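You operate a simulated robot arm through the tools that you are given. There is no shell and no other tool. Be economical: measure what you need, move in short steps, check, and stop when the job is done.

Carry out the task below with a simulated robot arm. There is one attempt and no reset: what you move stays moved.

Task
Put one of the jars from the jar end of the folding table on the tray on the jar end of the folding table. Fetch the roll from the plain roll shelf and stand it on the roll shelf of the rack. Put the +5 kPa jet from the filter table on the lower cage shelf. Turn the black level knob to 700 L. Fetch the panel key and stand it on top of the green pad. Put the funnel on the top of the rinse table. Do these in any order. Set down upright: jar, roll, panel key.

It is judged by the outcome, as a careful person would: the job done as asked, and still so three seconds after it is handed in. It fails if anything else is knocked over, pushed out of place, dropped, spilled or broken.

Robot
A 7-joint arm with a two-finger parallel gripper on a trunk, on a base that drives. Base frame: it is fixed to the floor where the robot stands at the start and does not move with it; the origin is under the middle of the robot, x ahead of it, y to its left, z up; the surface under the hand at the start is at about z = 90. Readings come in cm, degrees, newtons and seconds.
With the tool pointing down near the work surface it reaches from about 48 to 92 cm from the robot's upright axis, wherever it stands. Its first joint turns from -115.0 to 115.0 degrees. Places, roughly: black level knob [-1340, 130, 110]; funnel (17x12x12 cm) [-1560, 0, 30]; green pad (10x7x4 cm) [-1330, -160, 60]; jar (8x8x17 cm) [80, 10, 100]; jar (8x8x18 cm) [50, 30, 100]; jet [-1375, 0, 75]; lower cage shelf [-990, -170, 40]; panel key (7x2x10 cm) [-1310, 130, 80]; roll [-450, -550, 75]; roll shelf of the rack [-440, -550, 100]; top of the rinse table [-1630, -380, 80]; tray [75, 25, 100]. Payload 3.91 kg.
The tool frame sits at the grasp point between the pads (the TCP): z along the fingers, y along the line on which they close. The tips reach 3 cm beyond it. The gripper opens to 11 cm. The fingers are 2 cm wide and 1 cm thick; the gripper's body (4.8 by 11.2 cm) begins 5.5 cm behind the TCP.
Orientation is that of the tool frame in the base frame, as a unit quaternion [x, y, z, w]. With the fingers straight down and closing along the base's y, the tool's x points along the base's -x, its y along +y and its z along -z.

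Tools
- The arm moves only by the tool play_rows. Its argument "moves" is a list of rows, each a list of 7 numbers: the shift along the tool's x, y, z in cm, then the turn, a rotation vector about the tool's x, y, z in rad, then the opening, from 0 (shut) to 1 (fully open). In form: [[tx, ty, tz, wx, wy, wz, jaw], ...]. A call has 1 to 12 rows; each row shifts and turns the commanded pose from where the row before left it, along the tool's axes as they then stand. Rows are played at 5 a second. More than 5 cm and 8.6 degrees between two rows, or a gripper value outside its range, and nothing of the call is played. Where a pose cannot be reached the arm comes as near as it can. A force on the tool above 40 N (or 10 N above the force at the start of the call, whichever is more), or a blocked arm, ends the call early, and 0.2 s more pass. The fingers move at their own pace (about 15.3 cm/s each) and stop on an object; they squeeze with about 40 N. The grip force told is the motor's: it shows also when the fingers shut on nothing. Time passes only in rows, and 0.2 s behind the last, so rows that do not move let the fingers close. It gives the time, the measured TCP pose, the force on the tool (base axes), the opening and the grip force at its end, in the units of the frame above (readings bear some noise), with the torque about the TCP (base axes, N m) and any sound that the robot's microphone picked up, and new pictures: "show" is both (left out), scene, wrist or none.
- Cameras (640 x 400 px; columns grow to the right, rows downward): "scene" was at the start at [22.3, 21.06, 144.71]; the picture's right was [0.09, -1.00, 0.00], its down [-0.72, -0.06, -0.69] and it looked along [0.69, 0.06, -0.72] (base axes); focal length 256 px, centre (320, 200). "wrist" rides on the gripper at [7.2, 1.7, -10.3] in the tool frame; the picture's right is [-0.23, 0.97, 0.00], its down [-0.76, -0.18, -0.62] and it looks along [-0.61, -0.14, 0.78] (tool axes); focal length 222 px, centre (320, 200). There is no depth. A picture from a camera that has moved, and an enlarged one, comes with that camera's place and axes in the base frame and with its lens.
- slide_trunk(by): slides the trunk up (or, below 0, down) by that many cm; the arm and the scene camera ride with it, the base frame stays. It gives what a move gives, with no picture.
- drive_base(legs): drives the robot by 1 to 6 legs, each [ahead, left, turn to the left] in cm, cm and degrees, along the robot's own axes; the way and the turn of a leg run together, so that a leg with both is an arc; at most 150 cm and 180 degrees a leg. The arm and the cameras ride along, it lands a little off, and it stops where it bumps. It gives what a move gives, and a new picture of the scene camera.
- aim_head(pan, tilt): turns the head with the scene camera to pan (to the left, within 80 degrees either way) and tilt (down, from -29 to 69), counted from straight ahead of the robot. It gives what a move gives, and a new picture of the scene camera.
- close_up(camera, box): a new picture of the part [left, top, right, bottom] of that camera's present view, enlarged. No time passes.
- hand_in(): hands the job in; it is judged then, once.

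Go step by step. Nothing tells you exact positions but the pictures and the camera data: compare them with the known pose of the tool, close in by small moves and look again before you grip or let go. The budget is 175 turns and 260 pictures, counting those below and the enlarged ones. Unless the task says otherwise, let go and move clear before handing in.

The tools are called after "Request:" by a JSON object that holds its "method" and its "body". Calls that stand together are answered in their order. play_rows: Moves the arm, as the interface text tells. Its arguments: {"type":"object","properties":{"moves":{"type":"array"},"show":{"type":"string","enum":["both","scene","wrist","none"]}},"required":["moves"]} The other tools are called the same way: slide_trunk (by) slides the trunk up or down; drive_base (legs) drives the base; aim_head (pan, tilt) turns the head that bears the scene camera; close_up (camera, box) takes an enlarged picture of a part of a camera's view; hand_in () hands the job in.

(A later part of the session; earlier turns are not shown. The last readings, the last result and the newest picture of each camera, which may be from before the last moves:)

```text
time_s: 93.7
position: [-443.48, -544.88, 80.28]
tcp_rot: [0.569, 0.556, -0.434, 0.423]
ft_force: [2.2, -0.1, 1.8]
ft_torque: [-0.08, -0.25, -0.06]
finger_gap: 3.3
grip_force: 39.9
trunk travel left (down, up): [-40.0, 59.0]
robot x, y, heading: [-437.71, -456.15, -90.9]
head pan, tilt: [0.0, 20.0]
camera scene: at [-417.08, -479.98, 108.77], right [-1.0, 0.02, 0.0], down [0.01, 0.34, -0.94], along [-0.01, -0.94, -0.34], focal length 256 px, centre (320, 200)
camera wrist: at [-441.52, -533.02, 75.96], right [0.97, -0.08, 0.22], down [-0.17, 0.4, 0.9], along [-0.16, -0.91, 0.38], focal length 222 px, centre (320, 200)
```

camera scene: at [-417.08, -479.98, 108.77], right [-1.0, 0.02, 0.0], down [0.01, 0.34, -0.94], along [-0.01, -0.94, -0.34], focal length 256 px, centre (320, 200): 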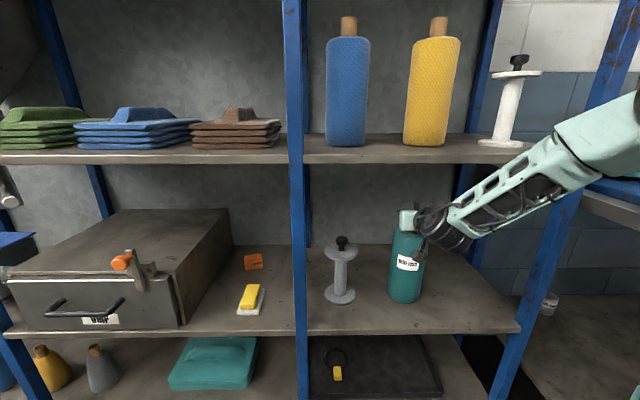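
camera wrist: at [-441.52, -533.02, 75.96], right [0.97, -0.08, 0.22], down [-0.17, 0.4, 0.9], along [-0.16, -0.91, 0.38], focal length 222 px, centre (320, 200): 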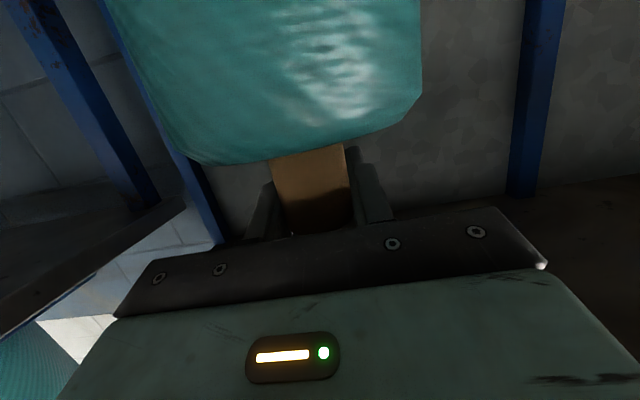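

Grip holds on the core. I'll lift 3 cm and draw it out of the bay with the arm.

Request:
{"method": "play_rows", "body": {"moves": [[-1.45, 0, -0.4, 0, 0, 0, 0], [-1.45, 0, -0.4, 0, 0, 0, 0], [0.7, 0, -2.7, 0, 0, 0, 0], [0.7, 0, -2.7, 0, 0, 0, 0], [0.7, 0, -2.7, 0, 0, 0, 0], [0.7, 0, -2.7, 0, 0, 0, 0], [0, 0, 0, 0, 0, 0, 0]]}}

```text
time_s: 95.3
position: [-443.26, -533.76, 83.47]
tcp_rot: [0.569, 0.556, -0.434, 0.423]
ft_force: [0.2, 0.0, -4.4]
ft_torque: [-0.09, 0.01, 0.0]
finger_gap: 3.28
grip_force: 40.3
trunk travel left (down, up): [-40.0, 59.0]
robot x, y, heading: [-436.95, -455.7, -90.9]
head pan, tilt: [0.0, 20.0]
camera scene: at [-417.09, -480.0, 108.76], right [-1.0, 0.02, 0.0], down [0.01, 0.34, -0.94], along [-0.01, -0.94, -0.34], focal length 256 px, centre (320, 200)
camera wrist: at [-441.23, -521.99, 79.23], right [0.97, -0.08, 0.22], down [-0.17, 0.4, 0.9], along [-0.16, -0.91, 0.38], focal length 222 px, centre (320, 200)
```

scene: 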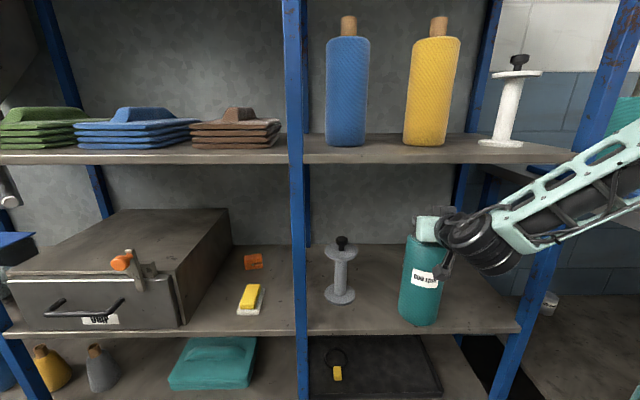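
wrist: 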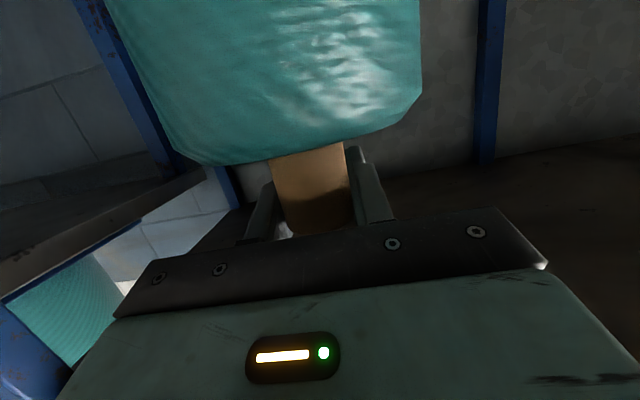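

The roll is held and clear of the lower shelf. I'll back the base 13 cm, then raise the trunk.

Request:
{"method": "drive_base", "body": {"legs": [[-13, 0, 0]]}}

Request:
{"method": "slide_trunk", "body": {"by": 46}}

Request:
{"method": "aim_head", "body": {"pan": 0, "tilt": 38}}

```text
time_s: 96.6
position: [-443.17, -520.7, 83.66]
tcp_rot: [0.569, 0.556, -0.434, 0.423]
ft_force: [1.0, -0.6, -4.4]
ft_torque: [-0.09, 0.0, 0.0]
finger_gap: 3.31
grip_force: 40.0
trunk travel left (down, up): [-40.0, 59.0]
robot x, y, heading: [-436.87, -442.84, -91.0]
head pan, tilt: [0.0, 20.0]
camera scene: at [-416.9, -466.99, 108.76], right [-1.0, 0.02, 0.0], down [0.01, 0.34, -0.94], along [-0.02, -0.94, -0.34], focal length 256 px, centre (320, 200)
```

scene: 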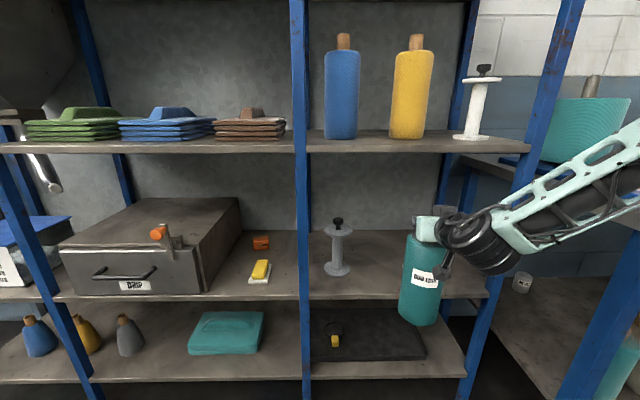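

```text
refused: 46 is not a number from -40 to 40
```

```text
time_s: 97.4
position: [-443.13, -520.8, 83.64]
tcp_rot: [0.569, 0.555, -0.434, 0.423]
ft_force: [0.1, 0.9, -4.6]
ft_torque: [-0.09, 0.01, 0.03]
finger_gap: 3.28
grip_force: 39.7
trunk travel left (down, up): [-40.0, 59.0]
robot x, y, heading: [-437.3, -442.89, -90.9]
head pan, tilt: [0.0, 38.0]
camera scene: at [-416.89, -466.31, 105.93], right [-1.0, 0.02, 0.0], down [0.01, 0.62, -0.79], along [-0.01, -0.79, -0.62], focal length 256 px, centre (320, 200)
```

scene: 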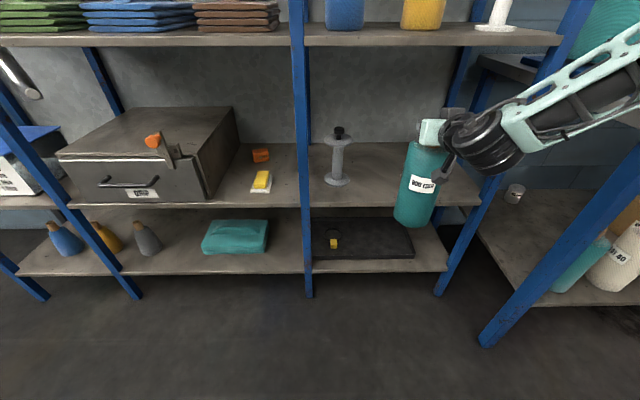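

Trunk moves are limited to 40. I'll raise 40 and then 6, and view the upper shelf.

Request:
{"method": "slide_trunk", "body": {"by": 40}}

Request:
{"method": "slide_trunk", "body": {"by": 5}}

Request:
{"method": "drive_base", "body": {"legs": [[0, 9, 0]]}}

```text
time_s: 101.2
position: [-443.11, -520.9, 123.62]
tcp_rot: [0.57, 0.555, -0.435, 0.422]
ft_force: [-0.3, 0.1, -5.2]
ft_torque: [-0.1, -0.02, -0.01]
finger_gap: 3.28
grip_force: 39.4
trunk travel left (down, up): [-80.0, 19.0]
robot x, y, heading: [-437.47, -442.78, -91.0]
head pan, tilt: [0.0, 38.0]
```

```text
time_s: 102.1
position: [-443.21, -520.88, 128.56]
tcp_rot: [0.569, 0.556, -0.434, 0.423]
ft_force: [0.6, 0.5, -4.3]
ft_torque: [-0.11, 0.01, -0.01]
finger_gap: 3.28
grip_force: 40.3
trunk travel left (down, up): [-85.0, 14.0]
robot x, y, heading: [-436.97, -443.14, -90.9]
head pan, tilt: [0.0, 38.0]
```

```text
time_s: 103.2
position: [-434.0, -520.97, 128.49]
tcp_rot: [0.568, 0.556, -0.433, 0.424]
ft_force: [0.5, 0.2, -4.7]
ft_torque: [-0.09, 0.02, -0.01]
finger_gap: 3.28
grip_force: 40.2
trunk travel left (down, up): [-85.0, 14.0]
robot x, y, heading: [-428.39, -443.1, -90.9]
head pan, tilt: [0.0, 38.0]
camera scene: at [-407.81, -466.42, 150.92], right [-1.0, 0.01, 0.0], down [0.01, 0.62, -0.79], along [-0.01, -0.79, -0.62], focal length 256 px, centre (320, 200)
```

scene: 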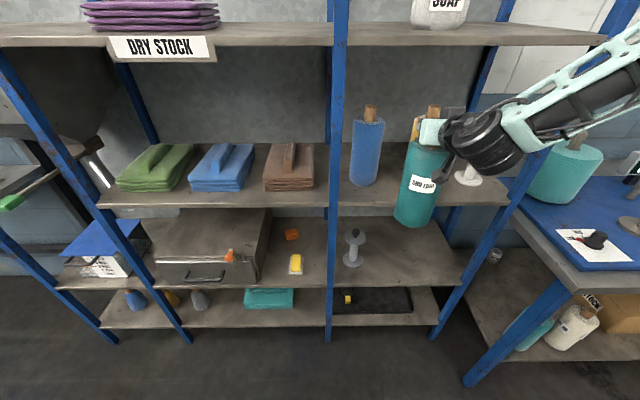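

The roll hangs in front of the gap between blue and yellow, with its bottom about 4 cm above the shelf. I'll move forward to a staggered spot at roll centre (-434, -538.5).

Request:
{"method": "play_rows", "body": {"moves": [[-1.1, 0, 4.05, 0, 0, 0, 0], [-1.1, 0, 4.05, 0, 0, 0, 0], [-1.1, 0, 4.05, 0, 0, 0, 0], [-1.05, 0, 4.05, 0, 0, 0, 0], [0, 0, 0, 0, 0, 0, 0]]}}

```text
time_s: 104.4
position: [-434.32, -537.82, 128.14]
tcp_rot: [0.569, 0.556, -0.434, 0.422]
ft_force: [-0.6, 0.0, -3.6]
ft_torque: [-0.08, -0.01, -0.05]
finger_gap: 3.24
grip_force: 40.8
trunk travel left (down, up): [-85.0, 14.0]
robot x, y, heading: [-427.99, -443.12, -90.6]
head pan, tilt: [0.0, 38.0]
camera scene: at [-407.79, -466.43, 150.91], right [-1.0, 0.01, 0.0], down [0.01, 0.62, -0.79], along [-0.01, -0.79, -0.62], focal length 256 px, centre (320, 200)
camera wrist: at [-432.28, -525.98, 123.79], right [0.97, -0.08, 0.22], down [-0.17, 0.4, 0.9], along [-0.16, -0.91, 0.38], focal length 222 px, centre (320, 200)
```

scene: 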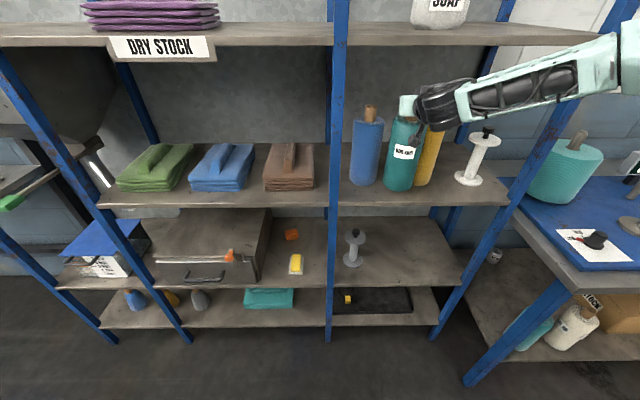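
wrist: 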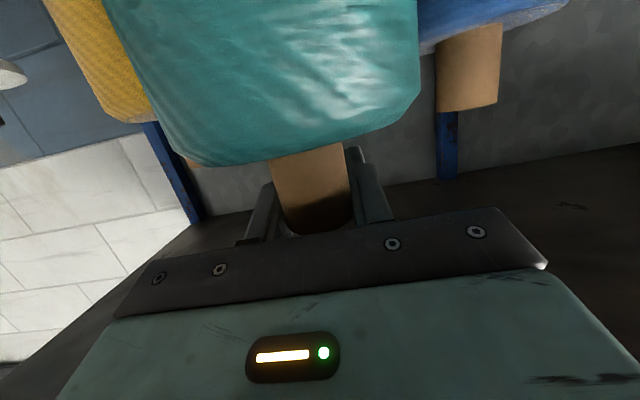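

Request:
{"method": "close_up", "body": {"camera": "scene", "box": [330, 80, 520, 220]}}

```text
2.86 times, centred on (425, 150) of scene
camera zoom: at [-407.79, -466.43, 150.91], right [-1.0, 0.01, 0.0], down [0.01, 0.62, -0.79], along [-0.01, -0.79, -0.62], focal length 731 px, centre (20, 343)
```

zoom: 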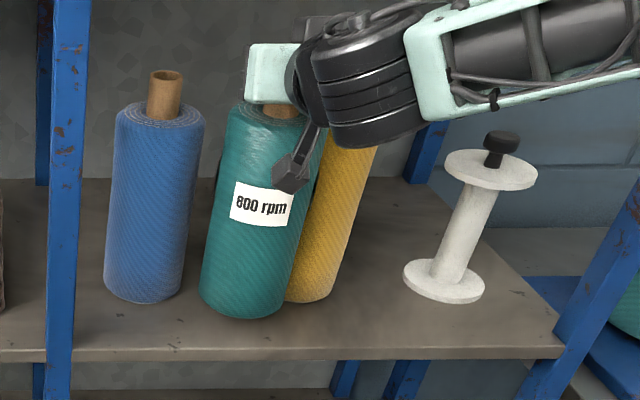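

The spot is clear. Lowering onto the shelf.

Request:
{"method": "play_rows", "body": {"moves": [[1.45, 0, 0.39, 0, 0, 0, 0], [1.45, 0, 0.39, 0, 0, 0, 0], [0.2, 0, 0.05, 0, 0, 0, 0], [0.2, 0, 0.05, 0, 0, 0, 0], [0, 0, 0, 0, 0, 0, 0]], "show": "scene"}}

```text
time_s: 105.6
position: [-434.52, -537.73, 125.35]
tcp_rot: [0.568, 0.556, -0.434, 0.425]
ft_force: [-1.0, -0.7, 13.6]
ft_torque: [0.74, -0.54, 0.03]
finger_gap: 3.27
grip_force: 39.8
trunk travel left (down, up): [-85.0, 14.0]
robot x, y, heading: [-428.07, -442.87, -90.7]
head pan, tilt: [0.0, 38.0]
camera scene: at [-407.79, -466.33, 150.96], right [-1.0, 0.01, 0.0], down [0.01, 0.62, -0.79], along [-0.01, -0.79, -0.62], focal length 256 px, centre (320, 200)
```

scene: 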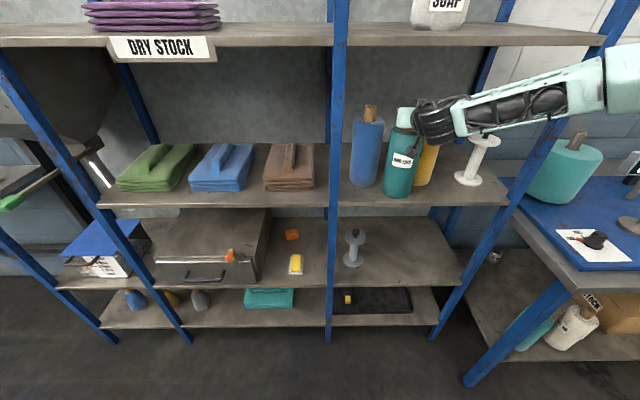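

Contact (13.6 N up). I'll ease, open and back out.

Request:
{"method": "play_rows", "body": {"moves": [[-0.35, 0, 0, 0, 0, 0, 0], [0, 0, 0, 0, 0, 0, 0.4], [0, 0, 0, 0, 0, 0, 0.5], [0, 0, 0, 0, 0, 0, 0.5], [0, 0, -3, 0, 0, 0, 0.5], [0, 0, -4, 0, 0, 0, 0.5], [0, 0, -4, 0, 0, 0, 0.5], [0, 0, -4, 0, 0, 0, 0.5]]}}

Request:
{"method": "close_up", "body": {"camera": "scene", "box": [330, 80, 520, 220]}}

```text
time_s: 107.4
position: [-434.2, -523.32, 129.5]
tcp_rot: [0.568, 0.557, -0.433, 0.424]
ft_force: [-0.7, 0.2, -0.8]
ft_torque: [0.02, 0.03, -0.01]
finger_gap: 5.5
grip_force: 0.0
trunk travel left (down, up): [-85.0, 14.0]
robot x, y, heading: [-428.2, -442.69, -90.8]
head pan, tilt: [0.0, 38.0]
camera scene: at [-407.77, -466.45, 150.91], right [-1.0, 0.01, 0.0], down [0.01, 0.62, -0.79], along [-0.01, -0.79, -0.62], focal length 256 px, centre (320, 200)
camera wrist: at [-432.07, -511.48, 125.03], right [0.97, -0.08, 0.22], down [-0.17, 0.4, 0.9], along [-0.16, -0.91, 0.38], focal length 222 px, centre (320, 200)
```

scene: 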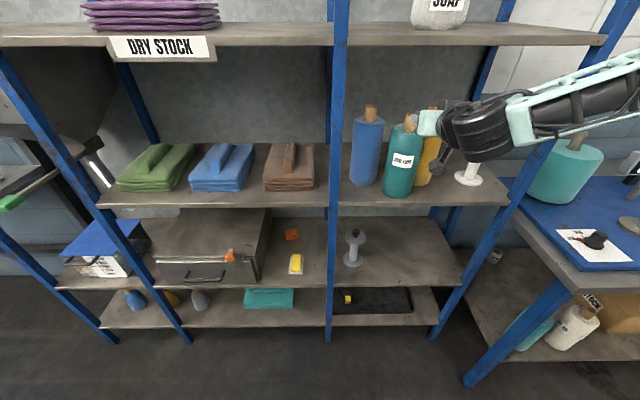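
wrist: 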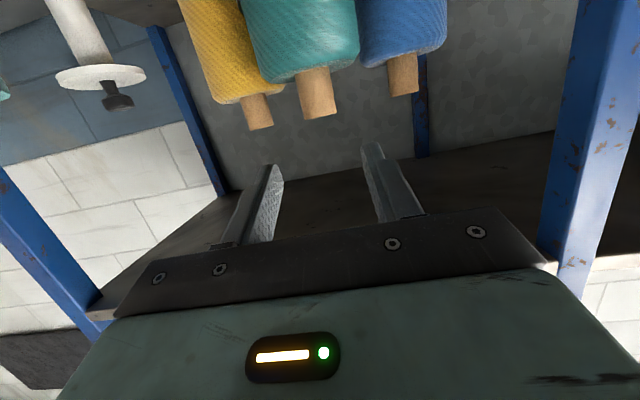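

```text
2.86 times, centred on (425, 150) of scene
camera zoom: at [-407.77, -466.45, 150.91], right [-1.0, 0.01, 0.0], down [0.01, 0.62, -0.79], along [-0.01, -0.79, -0.62], focal length 731 px, centre (20, 343)
```

zoom: 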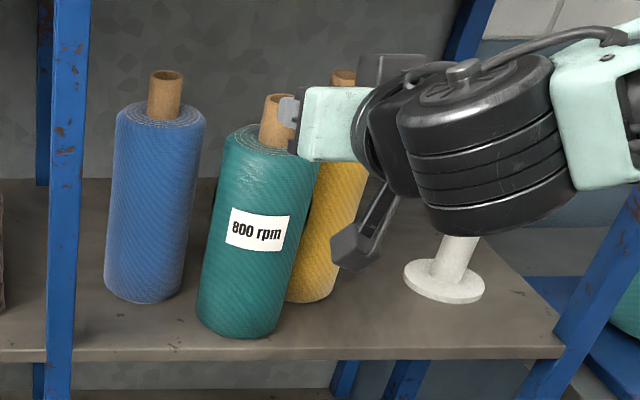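

Roll stands upright on the rack's roll shelf. Now I'll draw the hand in, pitch it down, and turn toward -x to look for the route.

Request:
{"method": "play_rows", "body": {"moves": [[1, 0, -4, 0, 0, 0, 0.5], [0.7, 0, -2.5, 0, 0.14, 0, 0.5], [0.3, 0, -2.5, 0, 0.14, 0, 0.5], [1, 0, -2.3, 0, 0.14, 0, 0.5], [1.3, 0, -2, 0, 0.14, 0, 0.5], [1.6, 0, -1.5, 0, 0.14, 0, 0.5], [2, 0, -1.5, 0, 0.14, 0, 0.5], [2, 0, -1, 0, 0.14, 0, 0.5], [2, 0, -1, 0, 0.14, 0, 0.5], [2, 0, 0, 0, 0.14, 0, 0.5], [0, 0, 0, 0, 0, 0, 0.5]], "show": "none"}}

Request:
{"method": "aim_head", "body": {"pan": -80, "tilt": 12}}

```text
time_s: 109.8
position: [-433.33, -498.33, 130.95]
tcp_rot: [0.714, 0.699, -0.014, 0.014]
ft_force: [-0.1, -0.4, 0.5]
ft_torque: [0.0, -0.04, 0.02]
finger_gap: 5.52
grip_force: 0.1
trunk travel left (down, up): [-85.0, 14.0]
robot x, y, heading: [-428.06, -443.05, -90.6]
head pan, tilt: [0.0, 38.0]
```

```text
time_s: 111.4
position: [-433.5, -498.34, 130.88]
tcp_rot: [0.716, 0.698, -0.015, 0.015]
ft_force: [0.8, -0.2, -0.8]
ft_torque: [0.02, -0.01, 0.03]
finger_gap: 5.5
grip_force: 0.0
trunk travel left (down, up): [-85.0, 14.0]
robot x, y, heading: [-428.08, -443.02, -90.7]
head pan, tilt: [-80.0, 12.0]
camera scene: at [-416.86, -459.26, 155.07], right [-0.16, 0.99, 0.0], down [0.21, 0.03, -0.98], along [-0.97, -0.16, -0.21], focal length 256 px, centre (320, 200)
```

scene: 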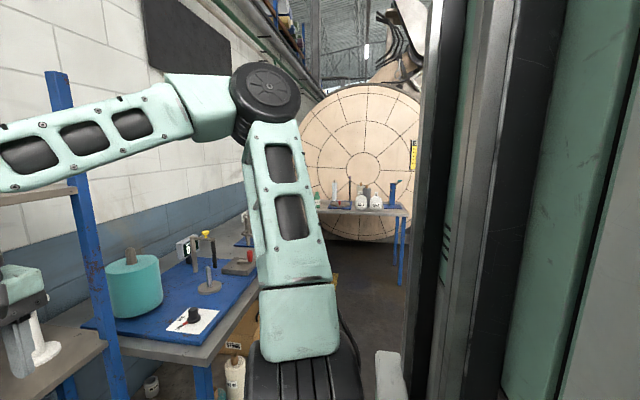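

A table sits ahead around x≈-690 for y<-411. I'll turn to face -x and look around.

Request:
{"method": "drive_base", "body": {"legs": [[0, 0, -90]]}}

Request:
{"method": "aim_head", "body": {"pan": -35, "tilt": 10}}

Request:
{"method": "aim_head", "body": {"pan": -80, "tilt": 10}}

```text
time_s: 115.5
position: [-483.38, -438.44, 130.91]
tcp_rot: [1.0, -0.005, -0.021, -0.001]
ft_force: [-0.5, -0.2, 0.4]
ft_torque: [-0.01, 0.03, 0.0]
finger_gap: 5.48
grip_force: 0.1
trunk travel left (down, up): [-85.0, 14.0]
robot x, y, heading: [-427.98, -443.35, 179.8]
head pan, tilt: [-80.0, 12.0]
camera scene: at [-443.77, -454.57, 155.07], right [0.98, 0.17, 0.0], down [0.04, -0.2, -0.98], along [-0.17, 0.96, -0.21], focal length 256 px, centre (320, 200)
```

scene: 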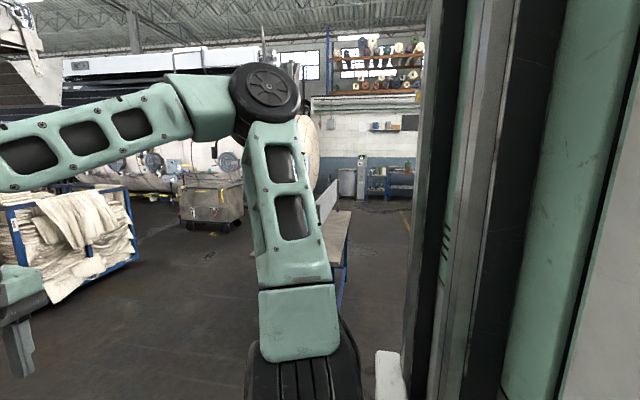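

```text
time_s: 116.7
position: [-483.31, -438.54, 130.88]
tcp_rot: [1.0, -0.004, -0.022, -0.001]
ft_force: [0.0, -1.1, 0.5]
ft_torque: [0.0, 0.0, -0.03]
finger_gap: 5.5
grip_force: 0.0
trunk travel left (down, up): [-85.0, 14.0]
robot x, y, heading: [-428.09, -442.62, 179.9]
head pan, tilt: [-35.0, 10.0]
camera scene: at [-449.76, -458.41, 155.39], right [0.57, 0.82, 0.0], down [0.14, -0.1, -0.98], along [-0.81, 0.57, -0.17], focal length 256 px, centre (320, 200)
```

scene: 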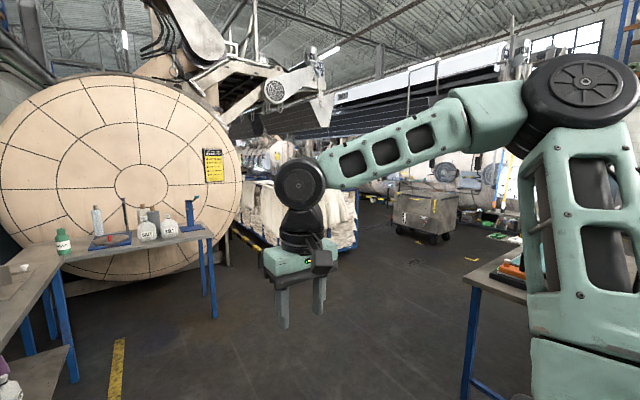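

```text
time_s: 117.8
position: [-483.38, -438.48, 130.9]
tcp_rot: [1.0, -0.004, -0.021, -0.001]
ft_force: [-0.5, -0.2, -0.3]
ft_torque: [0.0, 0.02, -0.02]
finger_gap: 5.52
grip_force: 0.1
trunk travel left (down, up): [-85.0, 14.0]
robot x, y, heading: [-428.11, -443.08, 180.2]
head pan, tilt: [-80.0, 10.0]
camera scene: at [-443.77, -454.6, 155.39], right [0.98, 0.17, 0.0], down [0.03, -0.17, -0.98], along [-0.17, 0.97, -0.17], focal length 256 px, centre (320, 200)
```

scene: 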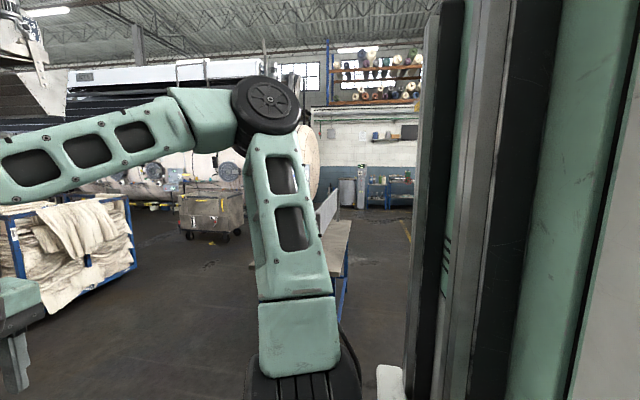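

There's open floor diagonally ahead, between a table on the right, the carts and the big drum machine on the left. I'll go that way in stages.

Request:
{"method": "drive_base", "body": {"legs": [[95, 0, 0], [0, 0, -44], [150, 0, 0]]}}

Request:
{"method": "aim_head", "body": {"pan": 0, "tilt": 10}}

Request:
{"method": "aim_head", "body": {"pan": 45, "tilt": 10}}

```text
time_s: 131.8
position: [-668.36, -298.13, 131.04]
tcp_rot: [0.926, -0.378, -0.019, -0.009]
ft_force: [0.7, 0.3, 0.0]
ft_torque: [-0.04, 0.0, 0.03]
finger_gap: 5.47
grip_force: 0.0
trunk travel left (down, up): [-85.0, 14.0]
robot x, y, heading: [-631.52, -339.72, 136.3]
head pan, tilt: [-80.0, 10.0]
camera scene: at [-650.78, -337.12, 155.39], right [0.83, -0.56, 0.0], down [-0.1, -0.14, -0.98], along [0.55, 0.82, -0.17], focal length 256 px, centre (320, 200)
```

scene: 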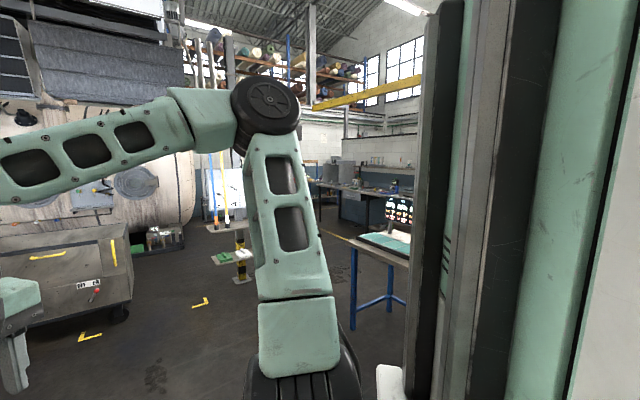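

```text
time_s: 133.3
position: [-668.33, -298.04, 130.9]
tcp_rot: [0.926, -0.378, -0.019, -0.009]
ft_force: [0.7, 0.6, 0.4]
ft_torque: [0.01, -0.01, 0.02]
finger_gap: 5.49
grip_force: 0.1
trunk travel left (down, up): [-85.0, 14.0]
robot x, y, heading: [-631.22, -339.63, 136.1]
head pan, tilt: [0.0, 10.0]
camera scene: at [-662.66, -338.4, 155.39], right [0.69, 0.72, 0.0], down [0.13, -0.12, -0.98], along [-0.71, 0.68, -0.17], focal length 256 px, centre (320, 200)
```

scene: 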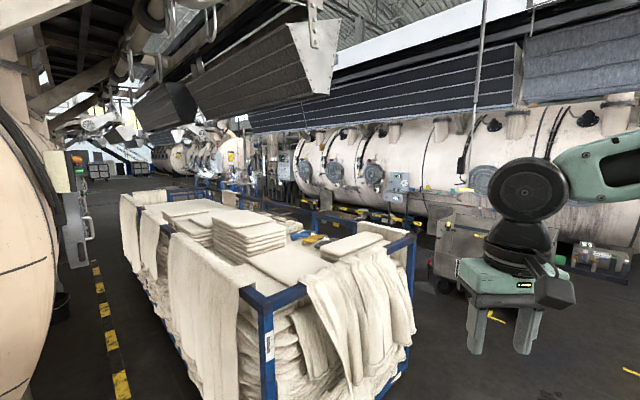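

```text
time_s: 134.5
position: [-668.42, -298.09, 130.78]
tcp_rot: [0.926, -0.377, -0.019, -0.009]
ft_force: [-0.1, 0.2, -0.3]
ft_torque: [-0.01, -0.03, -0.03]
finger_gap: 5.51
grip_force: 0.0
trunk travel left (down, up): [-85.0, 14.0]
robot x, y, heading: [-631.71, -339.69, 136.0]
head pan, tilt: [45.0, 10.0]
camera scene: at [-665.25, -345.02, 155.39], right [-0.02, 1.0, 0.0], down [0.17, 0.0, -0.98], along [-0.98, -0.02, -0.17], focal length 256 px, centre (320, 200)
```

scene: 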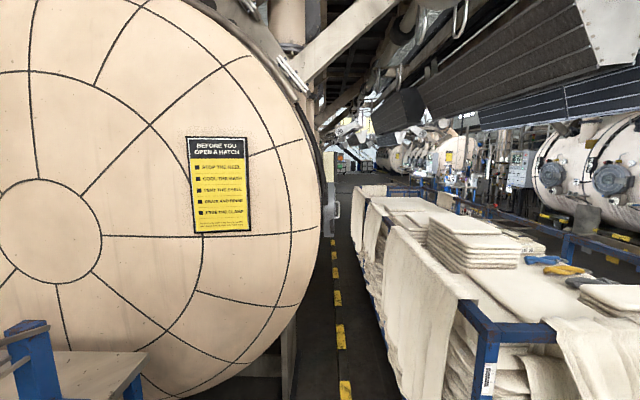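

A cart of cloths blocks the middle at y≈-310…-180; the left aisle is narrow, while the right aisle (y≈-180…-44) looks passable. I'll go there and look along it.

Request:
{"method": "drive_base", "body": {"legs": [[0, 0, -46], [150, 0, 0], [78, 0, 0], [0, 0, 90]]}}

Request:
{"method": "aim_head", "body": {"pan": 0, "tilt": 14}}

```text
time_s: 151.6
position: [-686.33, -109.1, 130.86]
tcp_rot: [1.0, -0.004, -0.021, 0.0]
ft_force: [0.0, 0.1, -0.1]
ft_torque: [-0.02, 0.01, -0.01]
finger_gap: 5.5
grip_force: 0.0
trunk travel left (down, up): [-85.0, 14.0]
robot x, y, heading: [-630.9, -113.28, 180.2]
head pan, tilt: [45.0, 10.0]
camera scene: at [-651.78, -141.02, 155.39], right [-0.71, 0.71, 0.0], down [0.12, 0.12, -0.98], along [-0.7, -0.7, -0.17], focal length 256 px, centre (320, 200)
```

scene: 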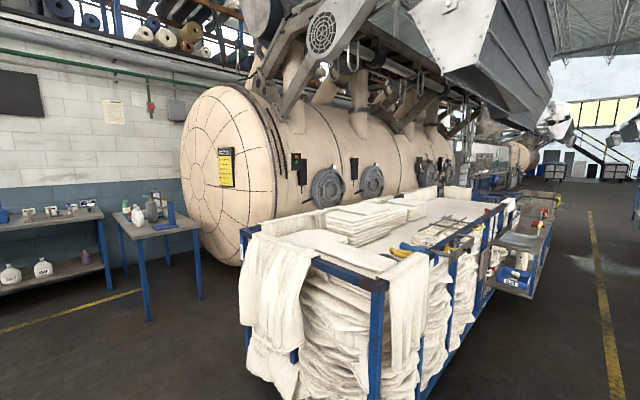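

```text
time_s: 152.7
position: [-686.38, -109.2, 131.05]
tcp_rot: [1.0, -0.004, -0.022, -0.001]
ft_force: [-0.2, -0.5, -0.1]
ft_torque: [0.01, -0.02, 0.0]
finger_gap: 5.52
grip_force: 0.1
trunk travel left (down, up): [-85.0, 14.0]
robot x, y, heading: [-631.2, -113.83, 180.0]
head pan, tilt: [0.0, 14.0]
camera scene: at [-654.54, -134.45, 154.74], right [0.0, 1.0, 0.0], down [0.24, 0.0, -0.97], along [-0.97, 0.0, -0.24], focal length 256 px, centre (320, 200)
```

scene: 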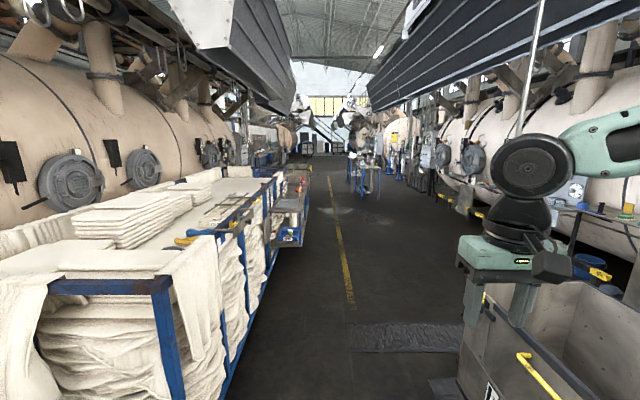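

The right aisle is clear: cart edge at y≈-192, bin at y≈-62, and the cage shelf at x≈-990 on the left side. I'll drive through the middle.

Request:
{"method": "drive_base", "body": {"legs": [[30, 12, 0], [130, 0, 0], [130, -25, 0]]}}

Request:
{"method": "aim_head", "body": {"pan": 60, "tilt": 22}}

```text
time_s: 167.1
position: [-973.61, -94.26, 130.93]
tcp_rot: [1.0, -0.008, -0.021, -0.001]
ft_force: [0.7, -0.2, -0.2]
ft_torque: [0.02, -0.04, 0.03]
finger_gap: 5.51
grip_force: 0.1
trunk travel left (down, up): [-85.0, 14.0]
robot x, y, heading: [-918.44, -98.99, 179.6]
head pan, tilt: [0.0, 14.0]
camera scene: at [-941.9, -119.69, 154.74], right [0.01, 1.0, 0.0], down [0.24, 0.0, -0.97], along [-0.97, 0.01, -0.24], focal length 256 px, centre (320, 200)
```

scene: 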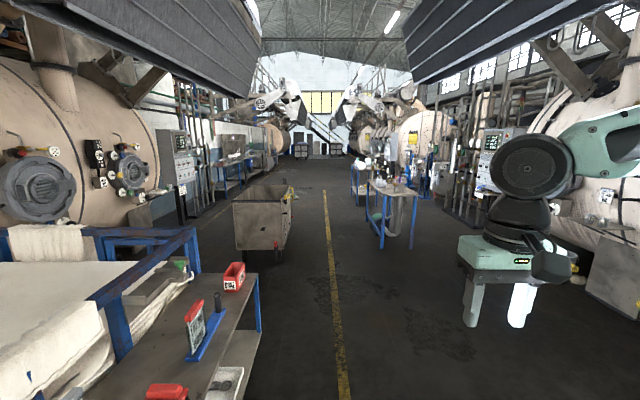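

```text
time_s: 168.4
position: [-973.73, -94.21, 130.98]
tcp_rot: [1.0, -0.008, -0.021, -0.001]
ft_force: [0.1, 0.0, -0.1]
ft_torque: [0.01, 0.02, 0.02]
finger_gap: 5.5
grip_force: 0.1
trunk travel left (down, up): [-85.0, 14.0]
robot x, y, heading: [-918.2, -99.29, 179.5]
head pan, tilt: [60.0, 22.0]
camera scene: at [-937.27, -127.75, 153.44], right [-0.86, 0.51, 0.0], down [0.19, 0.32, -0.93], along [-0.47, -0.8, -0.37], focal length 256 px, centre (320, 200)
```

scene: 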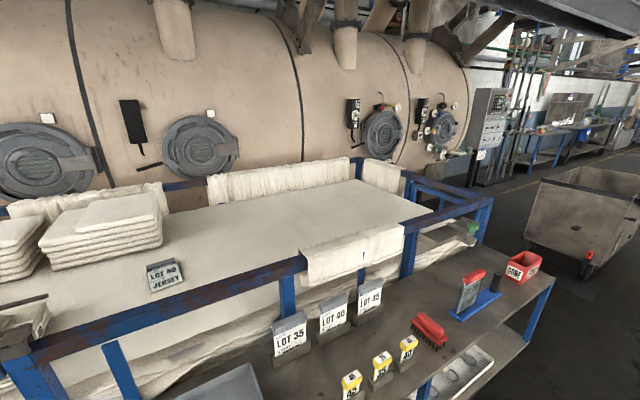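

The lower cage shelf is on the side of this cage cart (side shelf with LOT tags above). I'll go on toward the filter table at x≈-1300 and look around there.

Request:
{"method": "drive_base", "body": {"legs": [[140, 0, 0], [130, 0, 0]]}}

Request:
{"method": "aim_head", "body": {"pan": 0, "tilt": 25}}

Request:
{"method": "aim_head", "body": {"pan": -50, "tilt": 20}}

```text
time_s: 181.7
position: [-1248.09, -92.63, 130.96]
tcp_rot: [1.0, -0.007, -0.022, -0.002]
ft_force: [-0.2, 0.2, -0.3]
ft_torque: [0.0, -0.04, -0.03]
finger_gap: 5.51
grip_force: 0.1
trunk travel left (down, up): [-85.0, 14.0]
robot x, y, heading: [-1192.81, -97.53, 179.6]
head pan, tilt: [60.0, 22.0]
camera scene: at [-1211.62, -126.17, 153.44], right [-0.86, 0.5, 0.0], down [0.19, 0.32, -0.93], along [-0.47, -0.8, -0.37], focal length 256 px, centre (320, 200)
```

scene: 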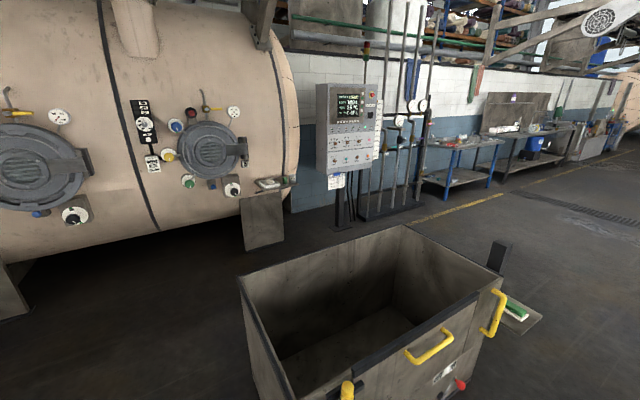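

```text
time_s: 183.0
position: [-1248.06, -92.71, 130.94]
tcp_rot: [1.0, -0.007, -0.021, -0.001]
ft_force: [0.1, 0.4, -0.4]
ft_torque: [0.0, 0.01, 0.0]
finger_gap: 5.51
grip_force: 0.1
trunk travel left (down, up): [-85.0, 14.0]
robot x, y, heading: [-1192.29, -97.78, 179.8]
head pan, tilt: [0.0, 25.0]
camera scene: at [-1216.16, -118.11, 152.96], right [0.0, 1.0, 0.0], down [0.42, 0.0, -0.91], along [-0.91, 0.0, -0.42], focal length 256 px, centre (320, 200)
```

scene: 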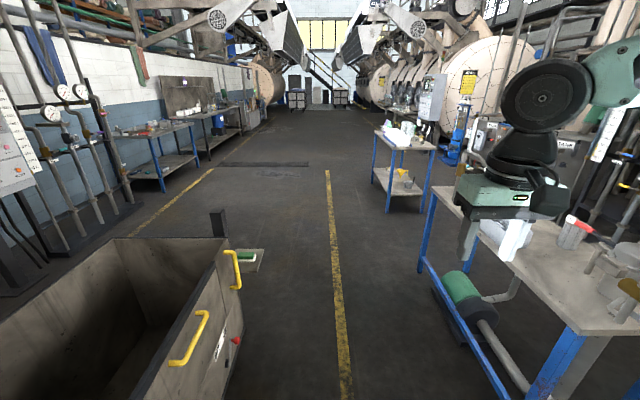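

```text
time_s: 184.2
position: [-1248.16, -92.79, 131.04]
tcp_rot: [1.0, -0.007, -0.021, -0.001]
ft_force: [0.2, -0.7, -0.3]
ft_torque: [-0.02, 0.04, -0.04]
finger_gap: 5.5
grip_force: 0.1
trunk travel left (down, up): [-85.0, 14.0]
robot x, y, heading: [-1192.6, -97.74, 179.7]
head pan, tilt: [-50.0, 20.0]
camera scene: at [-1212.9, -110.99, 153.76], right [0.77, 0.64, 0.0], down [0.22, -0.26, -0.94], along [-0.6, 0.72, -0.34], focal length 256 px, centre (320, 200)
```

scene: 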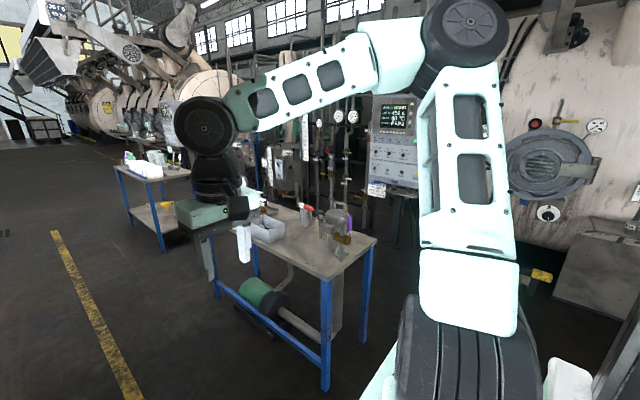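

The filter table spans x≈-1411…-1281, y≈-28…29; the panel with knob is behind it at y≈130, and the green pad is on the bin's side shelf. I'll check the base footprint and the gap behind the table.

Request:
{"method": "aim_head", "body": {"pan": 0, "tilt": 69}}

Request:
{"method": "aim_head", "body": {"pan": -75, "tilt": 20}}

```text
time_s: 185.3
position: [-1248.13, -92.63, 131.01]
tcp_rot: [1.0, -0.007, -0.02, -0.001]
ft_force: [0.3, 0.2, -0.5]
ft_torque: [0.0, 0.02, 0.04]
finger_gap: 5.49
grip_force: 0.1
trunk travel left (down, up): [-85.0, 14.0]
robot x, y, heading: [-1192.63, -97.82, 180.0]
head pan, tilt: [0.0, 68.8]
camera scene: at [-1212.54, -118.12, 147.02], right [0.01, 1.0, 0.0], down [0.93, -0.01, -0.36], along [-0.36, 0.0, -0.93], focal length 256 px, centre (320, 200)
```

scene: 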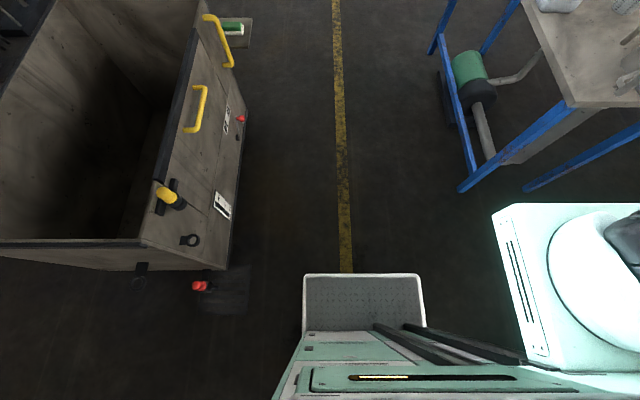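

```text
time_s: 186.8
position: [-1247.92, -92.76, 130.91]
tcp_rot: [1.0, -0.007, -0.021, -0.001]
ft_force: [-0.6, 0.5, -0.4]
ft_torque: [-0.03, 0.01, 0.01]
finger_gap: 5.5
grip_force: 0.1
trunk travel left (down, up): [-85.0, 14.0]
robot x, y, heading: [-1192.89, -97.38, 179.8]
head pan, tilt: [-75.0, 20.0]
camera scene: at [-1209.31, -109.15, 153.76], right [0.97, 0.25, 0.0], down [0.09, -0.33, -0.94], along [-0.24, 0.91, -0.34], focal length 256 px, centre (320, 200)
```

scene: 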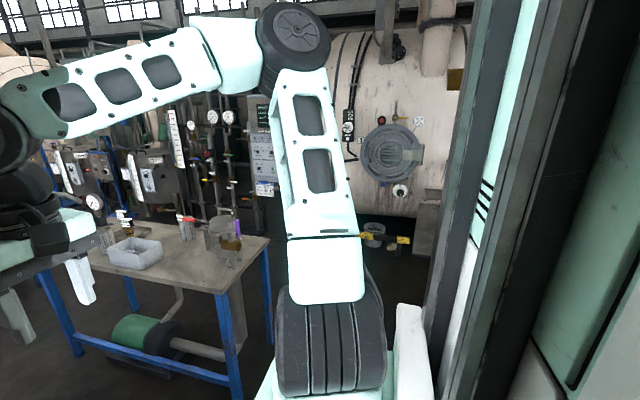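

Base is about ±32 by ±30 cm. I'll strafe around the end of the filter table to see the panel from close by.

Request:
{"method": "drive_base", "body": {"legs": [[0, -150, 0], [0, -10, -45]]}}

Request:
{"method": "aim_head", "body": {"pan": -10, "tilt": 25}}

```text
time_s: 196.3
position: [-1226.68, 103.5, 130.84]
tcp_rot: [0.925, -0.381, -0.019, -0.008]
ft_force: [-0.1, -0.4, -0.4]
ft_torque: [0.0, -0.01, 0.0]
finger_gap: 5.49
grip_force: 0.1
trunk travel left (down, up): [-85.0, 14.0]
robot x, y, heading: [-1189.98, 61.69, 135.6]
head pan, tilt: [-75.0, 20.0]
camera scene: at [-1210.1, 64.78, 153.76], right [0.87, -0.49, 0.0], down [-0.17, -0.3, -0.94], along [0.46, 0.82, -0.34], focal length 256 px, centre (320, 200)
```

scene: 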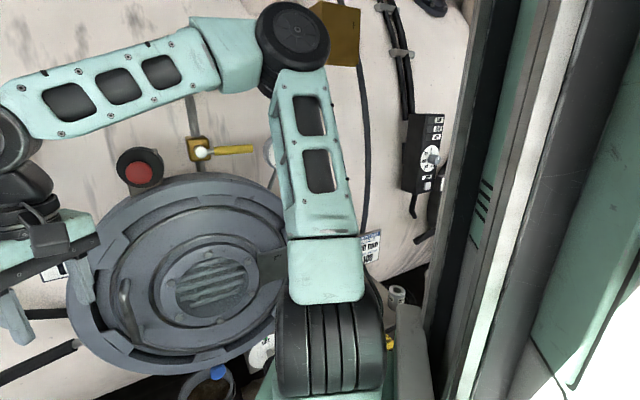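

```text
time_s: 197.7
position: [-1226.73, 103.47, 130.92]
tcp_rot: [0.925, -0.38, -0.019, -0.009]
ft_force: [-0.5, 0.3, -0.1]
ft_torque: [-0.01, 0.02, 0.01]
finger_gap: 5.5
grip_force: 0.1
trunk travel left (down, up): [-85.0, 14.0]
robot x, y, heading: [-1189.76, 61.54, 136.1]
head pan, tilt: [-10.0, 25.0]
camera scene: at [-1220.02, 64.14, 152.96], right [0.81, 0.58, 0.0], down [0.25, -0.34, -0.91], along [-0.53, 0.74, -0.42], focal length 256 px, centre (320, 200)
```

scene: 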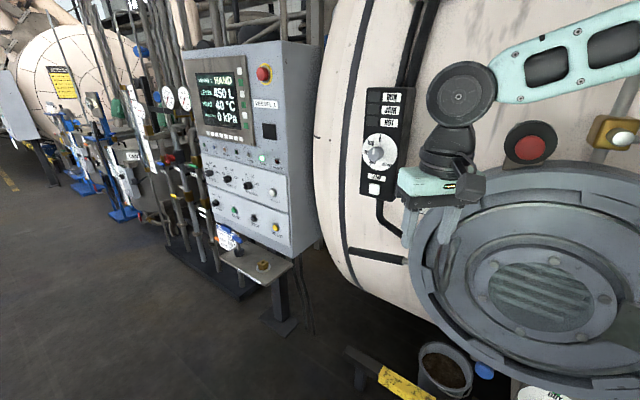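

Request:
{"method": "close_up", "body": {"camera": "scene", "box": [170, 40, 330, 290]}}

```text
1.60 times, centred on (250, 165) of scene
camera zoom: at [-1220.02, 64.14, 152.96], right [0.81, 0.58, 0.0], down [0.25, -0.34, -0.91], along [-0.53, 0.74, -0.42], focal length 410 px, centre (432, 256)
```

zoom: 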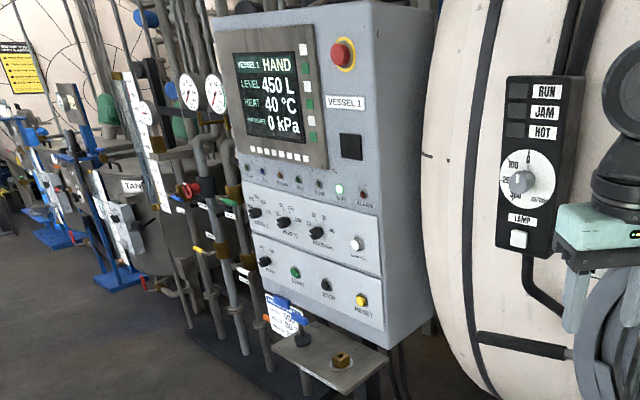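

Panel reads LEVEL 450 L; the left black knob is at about (-1340, 133, 110), and the shelf below holds the key items. I'll swing the hand to the robot's left, then enter the gap facing the panel.

Request:
{"method": "play_rows", "body": {"moves": [[2.2, 4.0, 0, 0, 0, 0, 0.5], [2.2, 4.0, 0, 0, 0, 0, 0.5], [2.2, 4.0, 0, 0, 0, 0, 0.5], [2.2, 4.0, 0, 0, 0, 0, 0.5], [2.2, 4.2, 0, 0, 0, 0, 0.5], [2.2, 4.2, 0, 0, 0, 0, 0.5], [2.2, 4.2, 0, 0, 0, 0, 0.5], [2.2, 4.2, 0, 0, 0, 0, 0.5], [2.2, 4.2, 0, 0, 0, 0, 0.5], [2.2, 4.2, 0, 0, 0, 0, 0.5], [2.0, 4.0, 0, 0, 0, 0, 0.5], [0, 0, 0, 0, 0, 0, 0.5]], "show": "none"}}

Request:
{"method": "drive_base", "body": {"legs": [[0, 0, -46]]}}

Request:
{"method": "aim_head", "body": {"pan": 50, "tilt": 30}}

```text
time_s: 200.3
position: [-1241.4, 54.34, 129.95]
tcp_rot: [0.925, -0.38, -0.02, -0.009]
ft_force: [0.0, 1.0, -1.6]
ft_torque: [0.0, 0.01, 0.0]
finger_gap: 5.5
grip_force: 0.0
trunk travel left (down, up): [-85.0, 14.0]
robot x, y, heading: [-1190.04, 61.57, 135.9]
head pan, tilt: [-10.0, 25.0]
```

```text
time_s: 202.8
position: [-1230.47, 93.94, 129.95]
tcp_rot: [-0.697, 0.717, 0.014, 0.015]
ft_force: [-0.4, -0.4, 0.2]
ft_torque: [-0.01, 0.02, 0.02]
finger_gap: 5.5
grip_force: 0.0
trunk travel left (down, up): [-85.0, 14.0]
robot x, y, heading: [-1190.25, 61.38, 89.2]
head pan, tilt: [-10.0, 25.0]
camera scene: at [-1208.63, 85.06, 152.95], right [0.98, -0.19, 0.0], down [-0.08, -0.41, -0.91], along [0.17, 0.89, -0.42], focal length 256 px, centre (320, 200)
```

scene: 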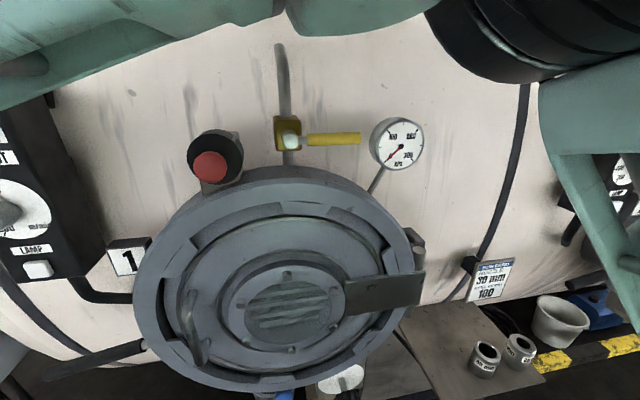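

```text
time_s: 204.1
position: [-1230.34, 94.0, 129.85]
tcp_rot: [-0.697, 0.717, 0.013, 0.016]
ft_force: [-1.3, 0.9, -1.2]
ft_torque: [-0.01, 0.04, 0.01]
finger_gap: 5.5
grip_force: 0.1
trunk travel left (down, up): [-85.0, 14.0]
robot x, y, heading: [-1190.04, 61.57, 88.8]
head pan, tilt: [50.0, 30.0]
camera scene: at [-1217.22, 81.97, 152.16], right [0.66, 0.75, 0.0], down [0.38, -0.33, -0.87], along [-0.65, 0.57, -0.5], focal length 256 px, centre (320, 200)
```

scene: 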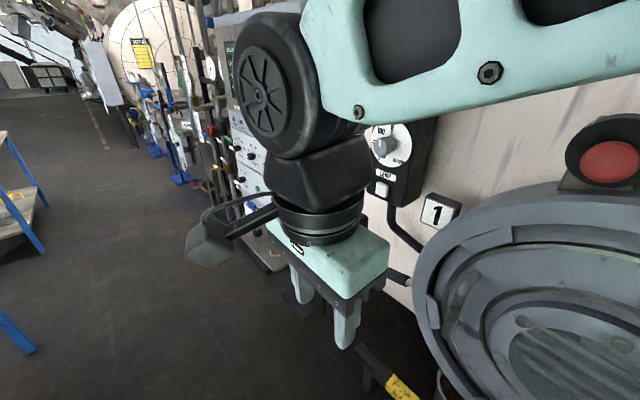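

Request:
{"method": "drive_base", "body": {"legs": [[10, 0, 1], [0, 50, 0]]}}

Request:
{"method": "aim_head", "body": {"pan": 45, "tilt": 35}}

```text
time_s: 207.8
position: [-1280.44, 103.4, 129.9]
tcp_rot: [-0.704, 0.71, 0.014, 0.016]
ft_force: [0.3, 0.2, -0.1]
ft_torque: [0.02, -0.01, -0.05]
finger_gap: 5.48
grip_force: 0.1
trunk travel left (down, up): [-85.0, 14.0]
robot x, y, heading: [-1239.94, 71.52, 89.9]
head pan, tilt: [50.0, 30.0]
camera scene: at [-1267.05, 91.56, 152.16], right [0.64, 0.76, 0.0], down [0.38, -0.32, -0.87], along [-0.66, 0.56, -0.5], focal length 256 px, centre (320, 200)
```

scene: 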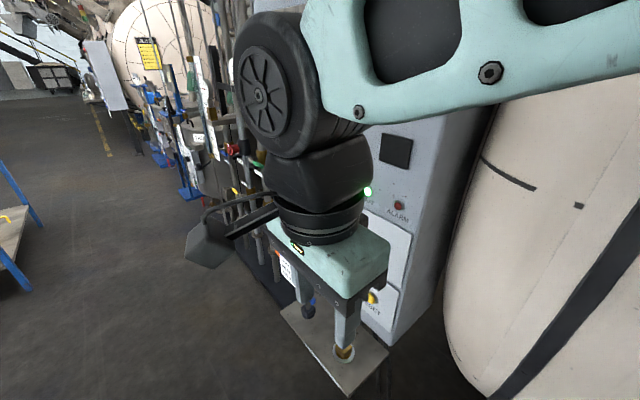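

```text
time_s: 208.4
position: [-1280.47, 103.31, 129.89]
tcp_rot: [-0.704, 0.71, 0.016, 0.015]
ft_force: [-0.4, 0.4, 0.3]
ft_torque: [-0.03, 0.01, 0.0]
finger_gap: 5.5
grip_force: 0.0
trunk travel left (down, up): [-85.0, 14.0]
robot x, y, heading: [-1240.04, 71.45, 89.8]
head pan, tilt: [45.0, 35.0]
camera scene: at [-1266.36, 91.97, 151.38], right [0.71, 0.71, 0.0], down [0.4, -0.41, -0.82], along [-0.58, 0.58, -0.57], focal length 256 px, centre (320, 200)
```

scene: 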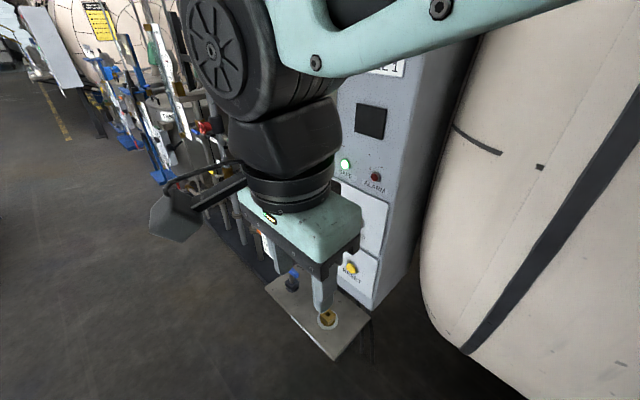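

Request:
{"method": "drive_base", "body": {"legs": [[0, 42, 0]]}}

Request:
{"method": "aim_head", "body": {"pan": 0, "tilt": 50}}

Request:
{"method": "play_rows", "body": {"moves": [[0, 0, 0, 0, 0, 0, 0.5]], "show": "wrist"}}

```text
time_s: 211.1
position: [-1322.92, 103.42, 129.89]
tcp_rot: [-0.703, 0.711, 0.014, 0.015]
ft_force: [-0.5, -1.3, 0.1]
ft_torque: [-0.01, -0.01, 0.02]
finger_gap: 5.5
grip_force: 0.1
trunk travel left (down, up): [-85.0, 14.0]
robot x, y, heading: [-1282.14, 71.91, 89.8]
head pan, tilt: [45.0, 35.0]
camera scene: at [-1308.98, 92.12, 151.38], right [0.71, 0.7, 0.0], down [0.4, -0.41, -0.82], along [-0.58, 0.58, -0.57], focal length 256 px, centre (320, 200)
```

scene: 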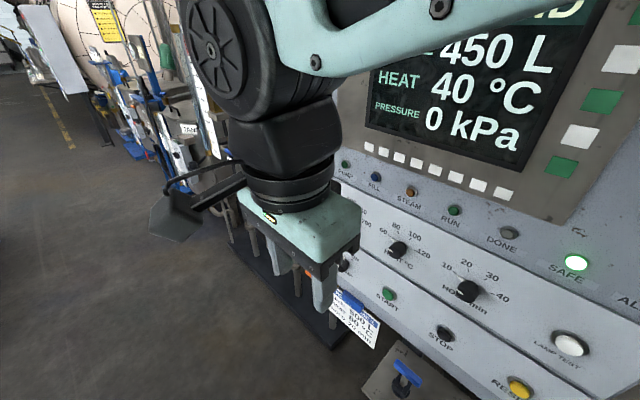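

```text
time_s: 212.2
position: [-1323.01, 103.48, 129.88]
tcp_rot: [-0.704, 0.71, 0.014, 0.016]
ft_force: [-0.7, -0.5, -0.6]
ft_torque: [-0.05, 0.01, -0.03]
finger_gap: 5.52
grip_force: 0.1
trunk travel left (down, up): [-85.0, 14.0]
robot x, y, heading: [-1282.65, 71.7, 89.9]
head pan, tilt: [0.0, 50.0]
camera scene: at [-1302.76, 93.57, 149.21], right [1.0, 0.0, 0.0], down [0.0, -0.77, -0.64], along [0.0, 0.64, -0.77], focal length 256 px, centre (320, 200)
```

scene: 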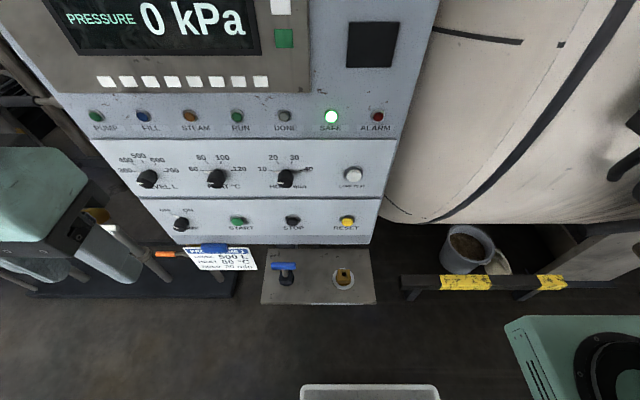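

```text
time_s: 212.6
position: [-1323.12, 103.59, 129.9]
tcp_rot: [-0.704, 0.71, 0.014, 0.015]
ft_force: [-0.5, -0.4, 1.3]
ft_torque: [-0.02, 0.01, 0.01]
finger_gap: 5.49
grip_force: 0.1
trunk travel left (down, up): [-85.0, 14.0]
robot x, y, heading: [-1282.21, 71.77, 89.6]
head pan, tilt: [0.0, 50.0]
camera wrist: at [-1324.79, 95.85, 139.76], right [-0.97, 0.24, 0.01], down [0.18, 0.73, 0.65], along [0.15, 0.64, -0.76], focal length 222 px, centre (320, 200)
```

wrist: 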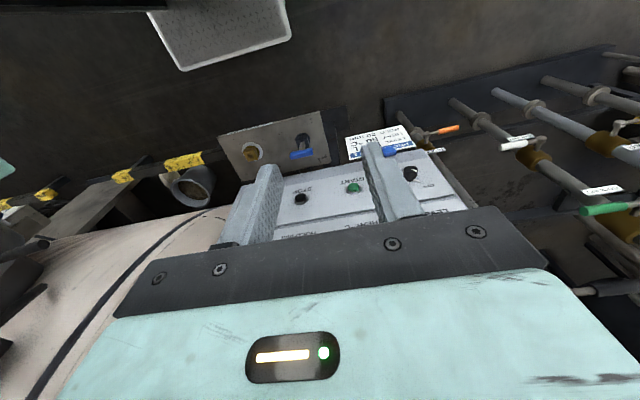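

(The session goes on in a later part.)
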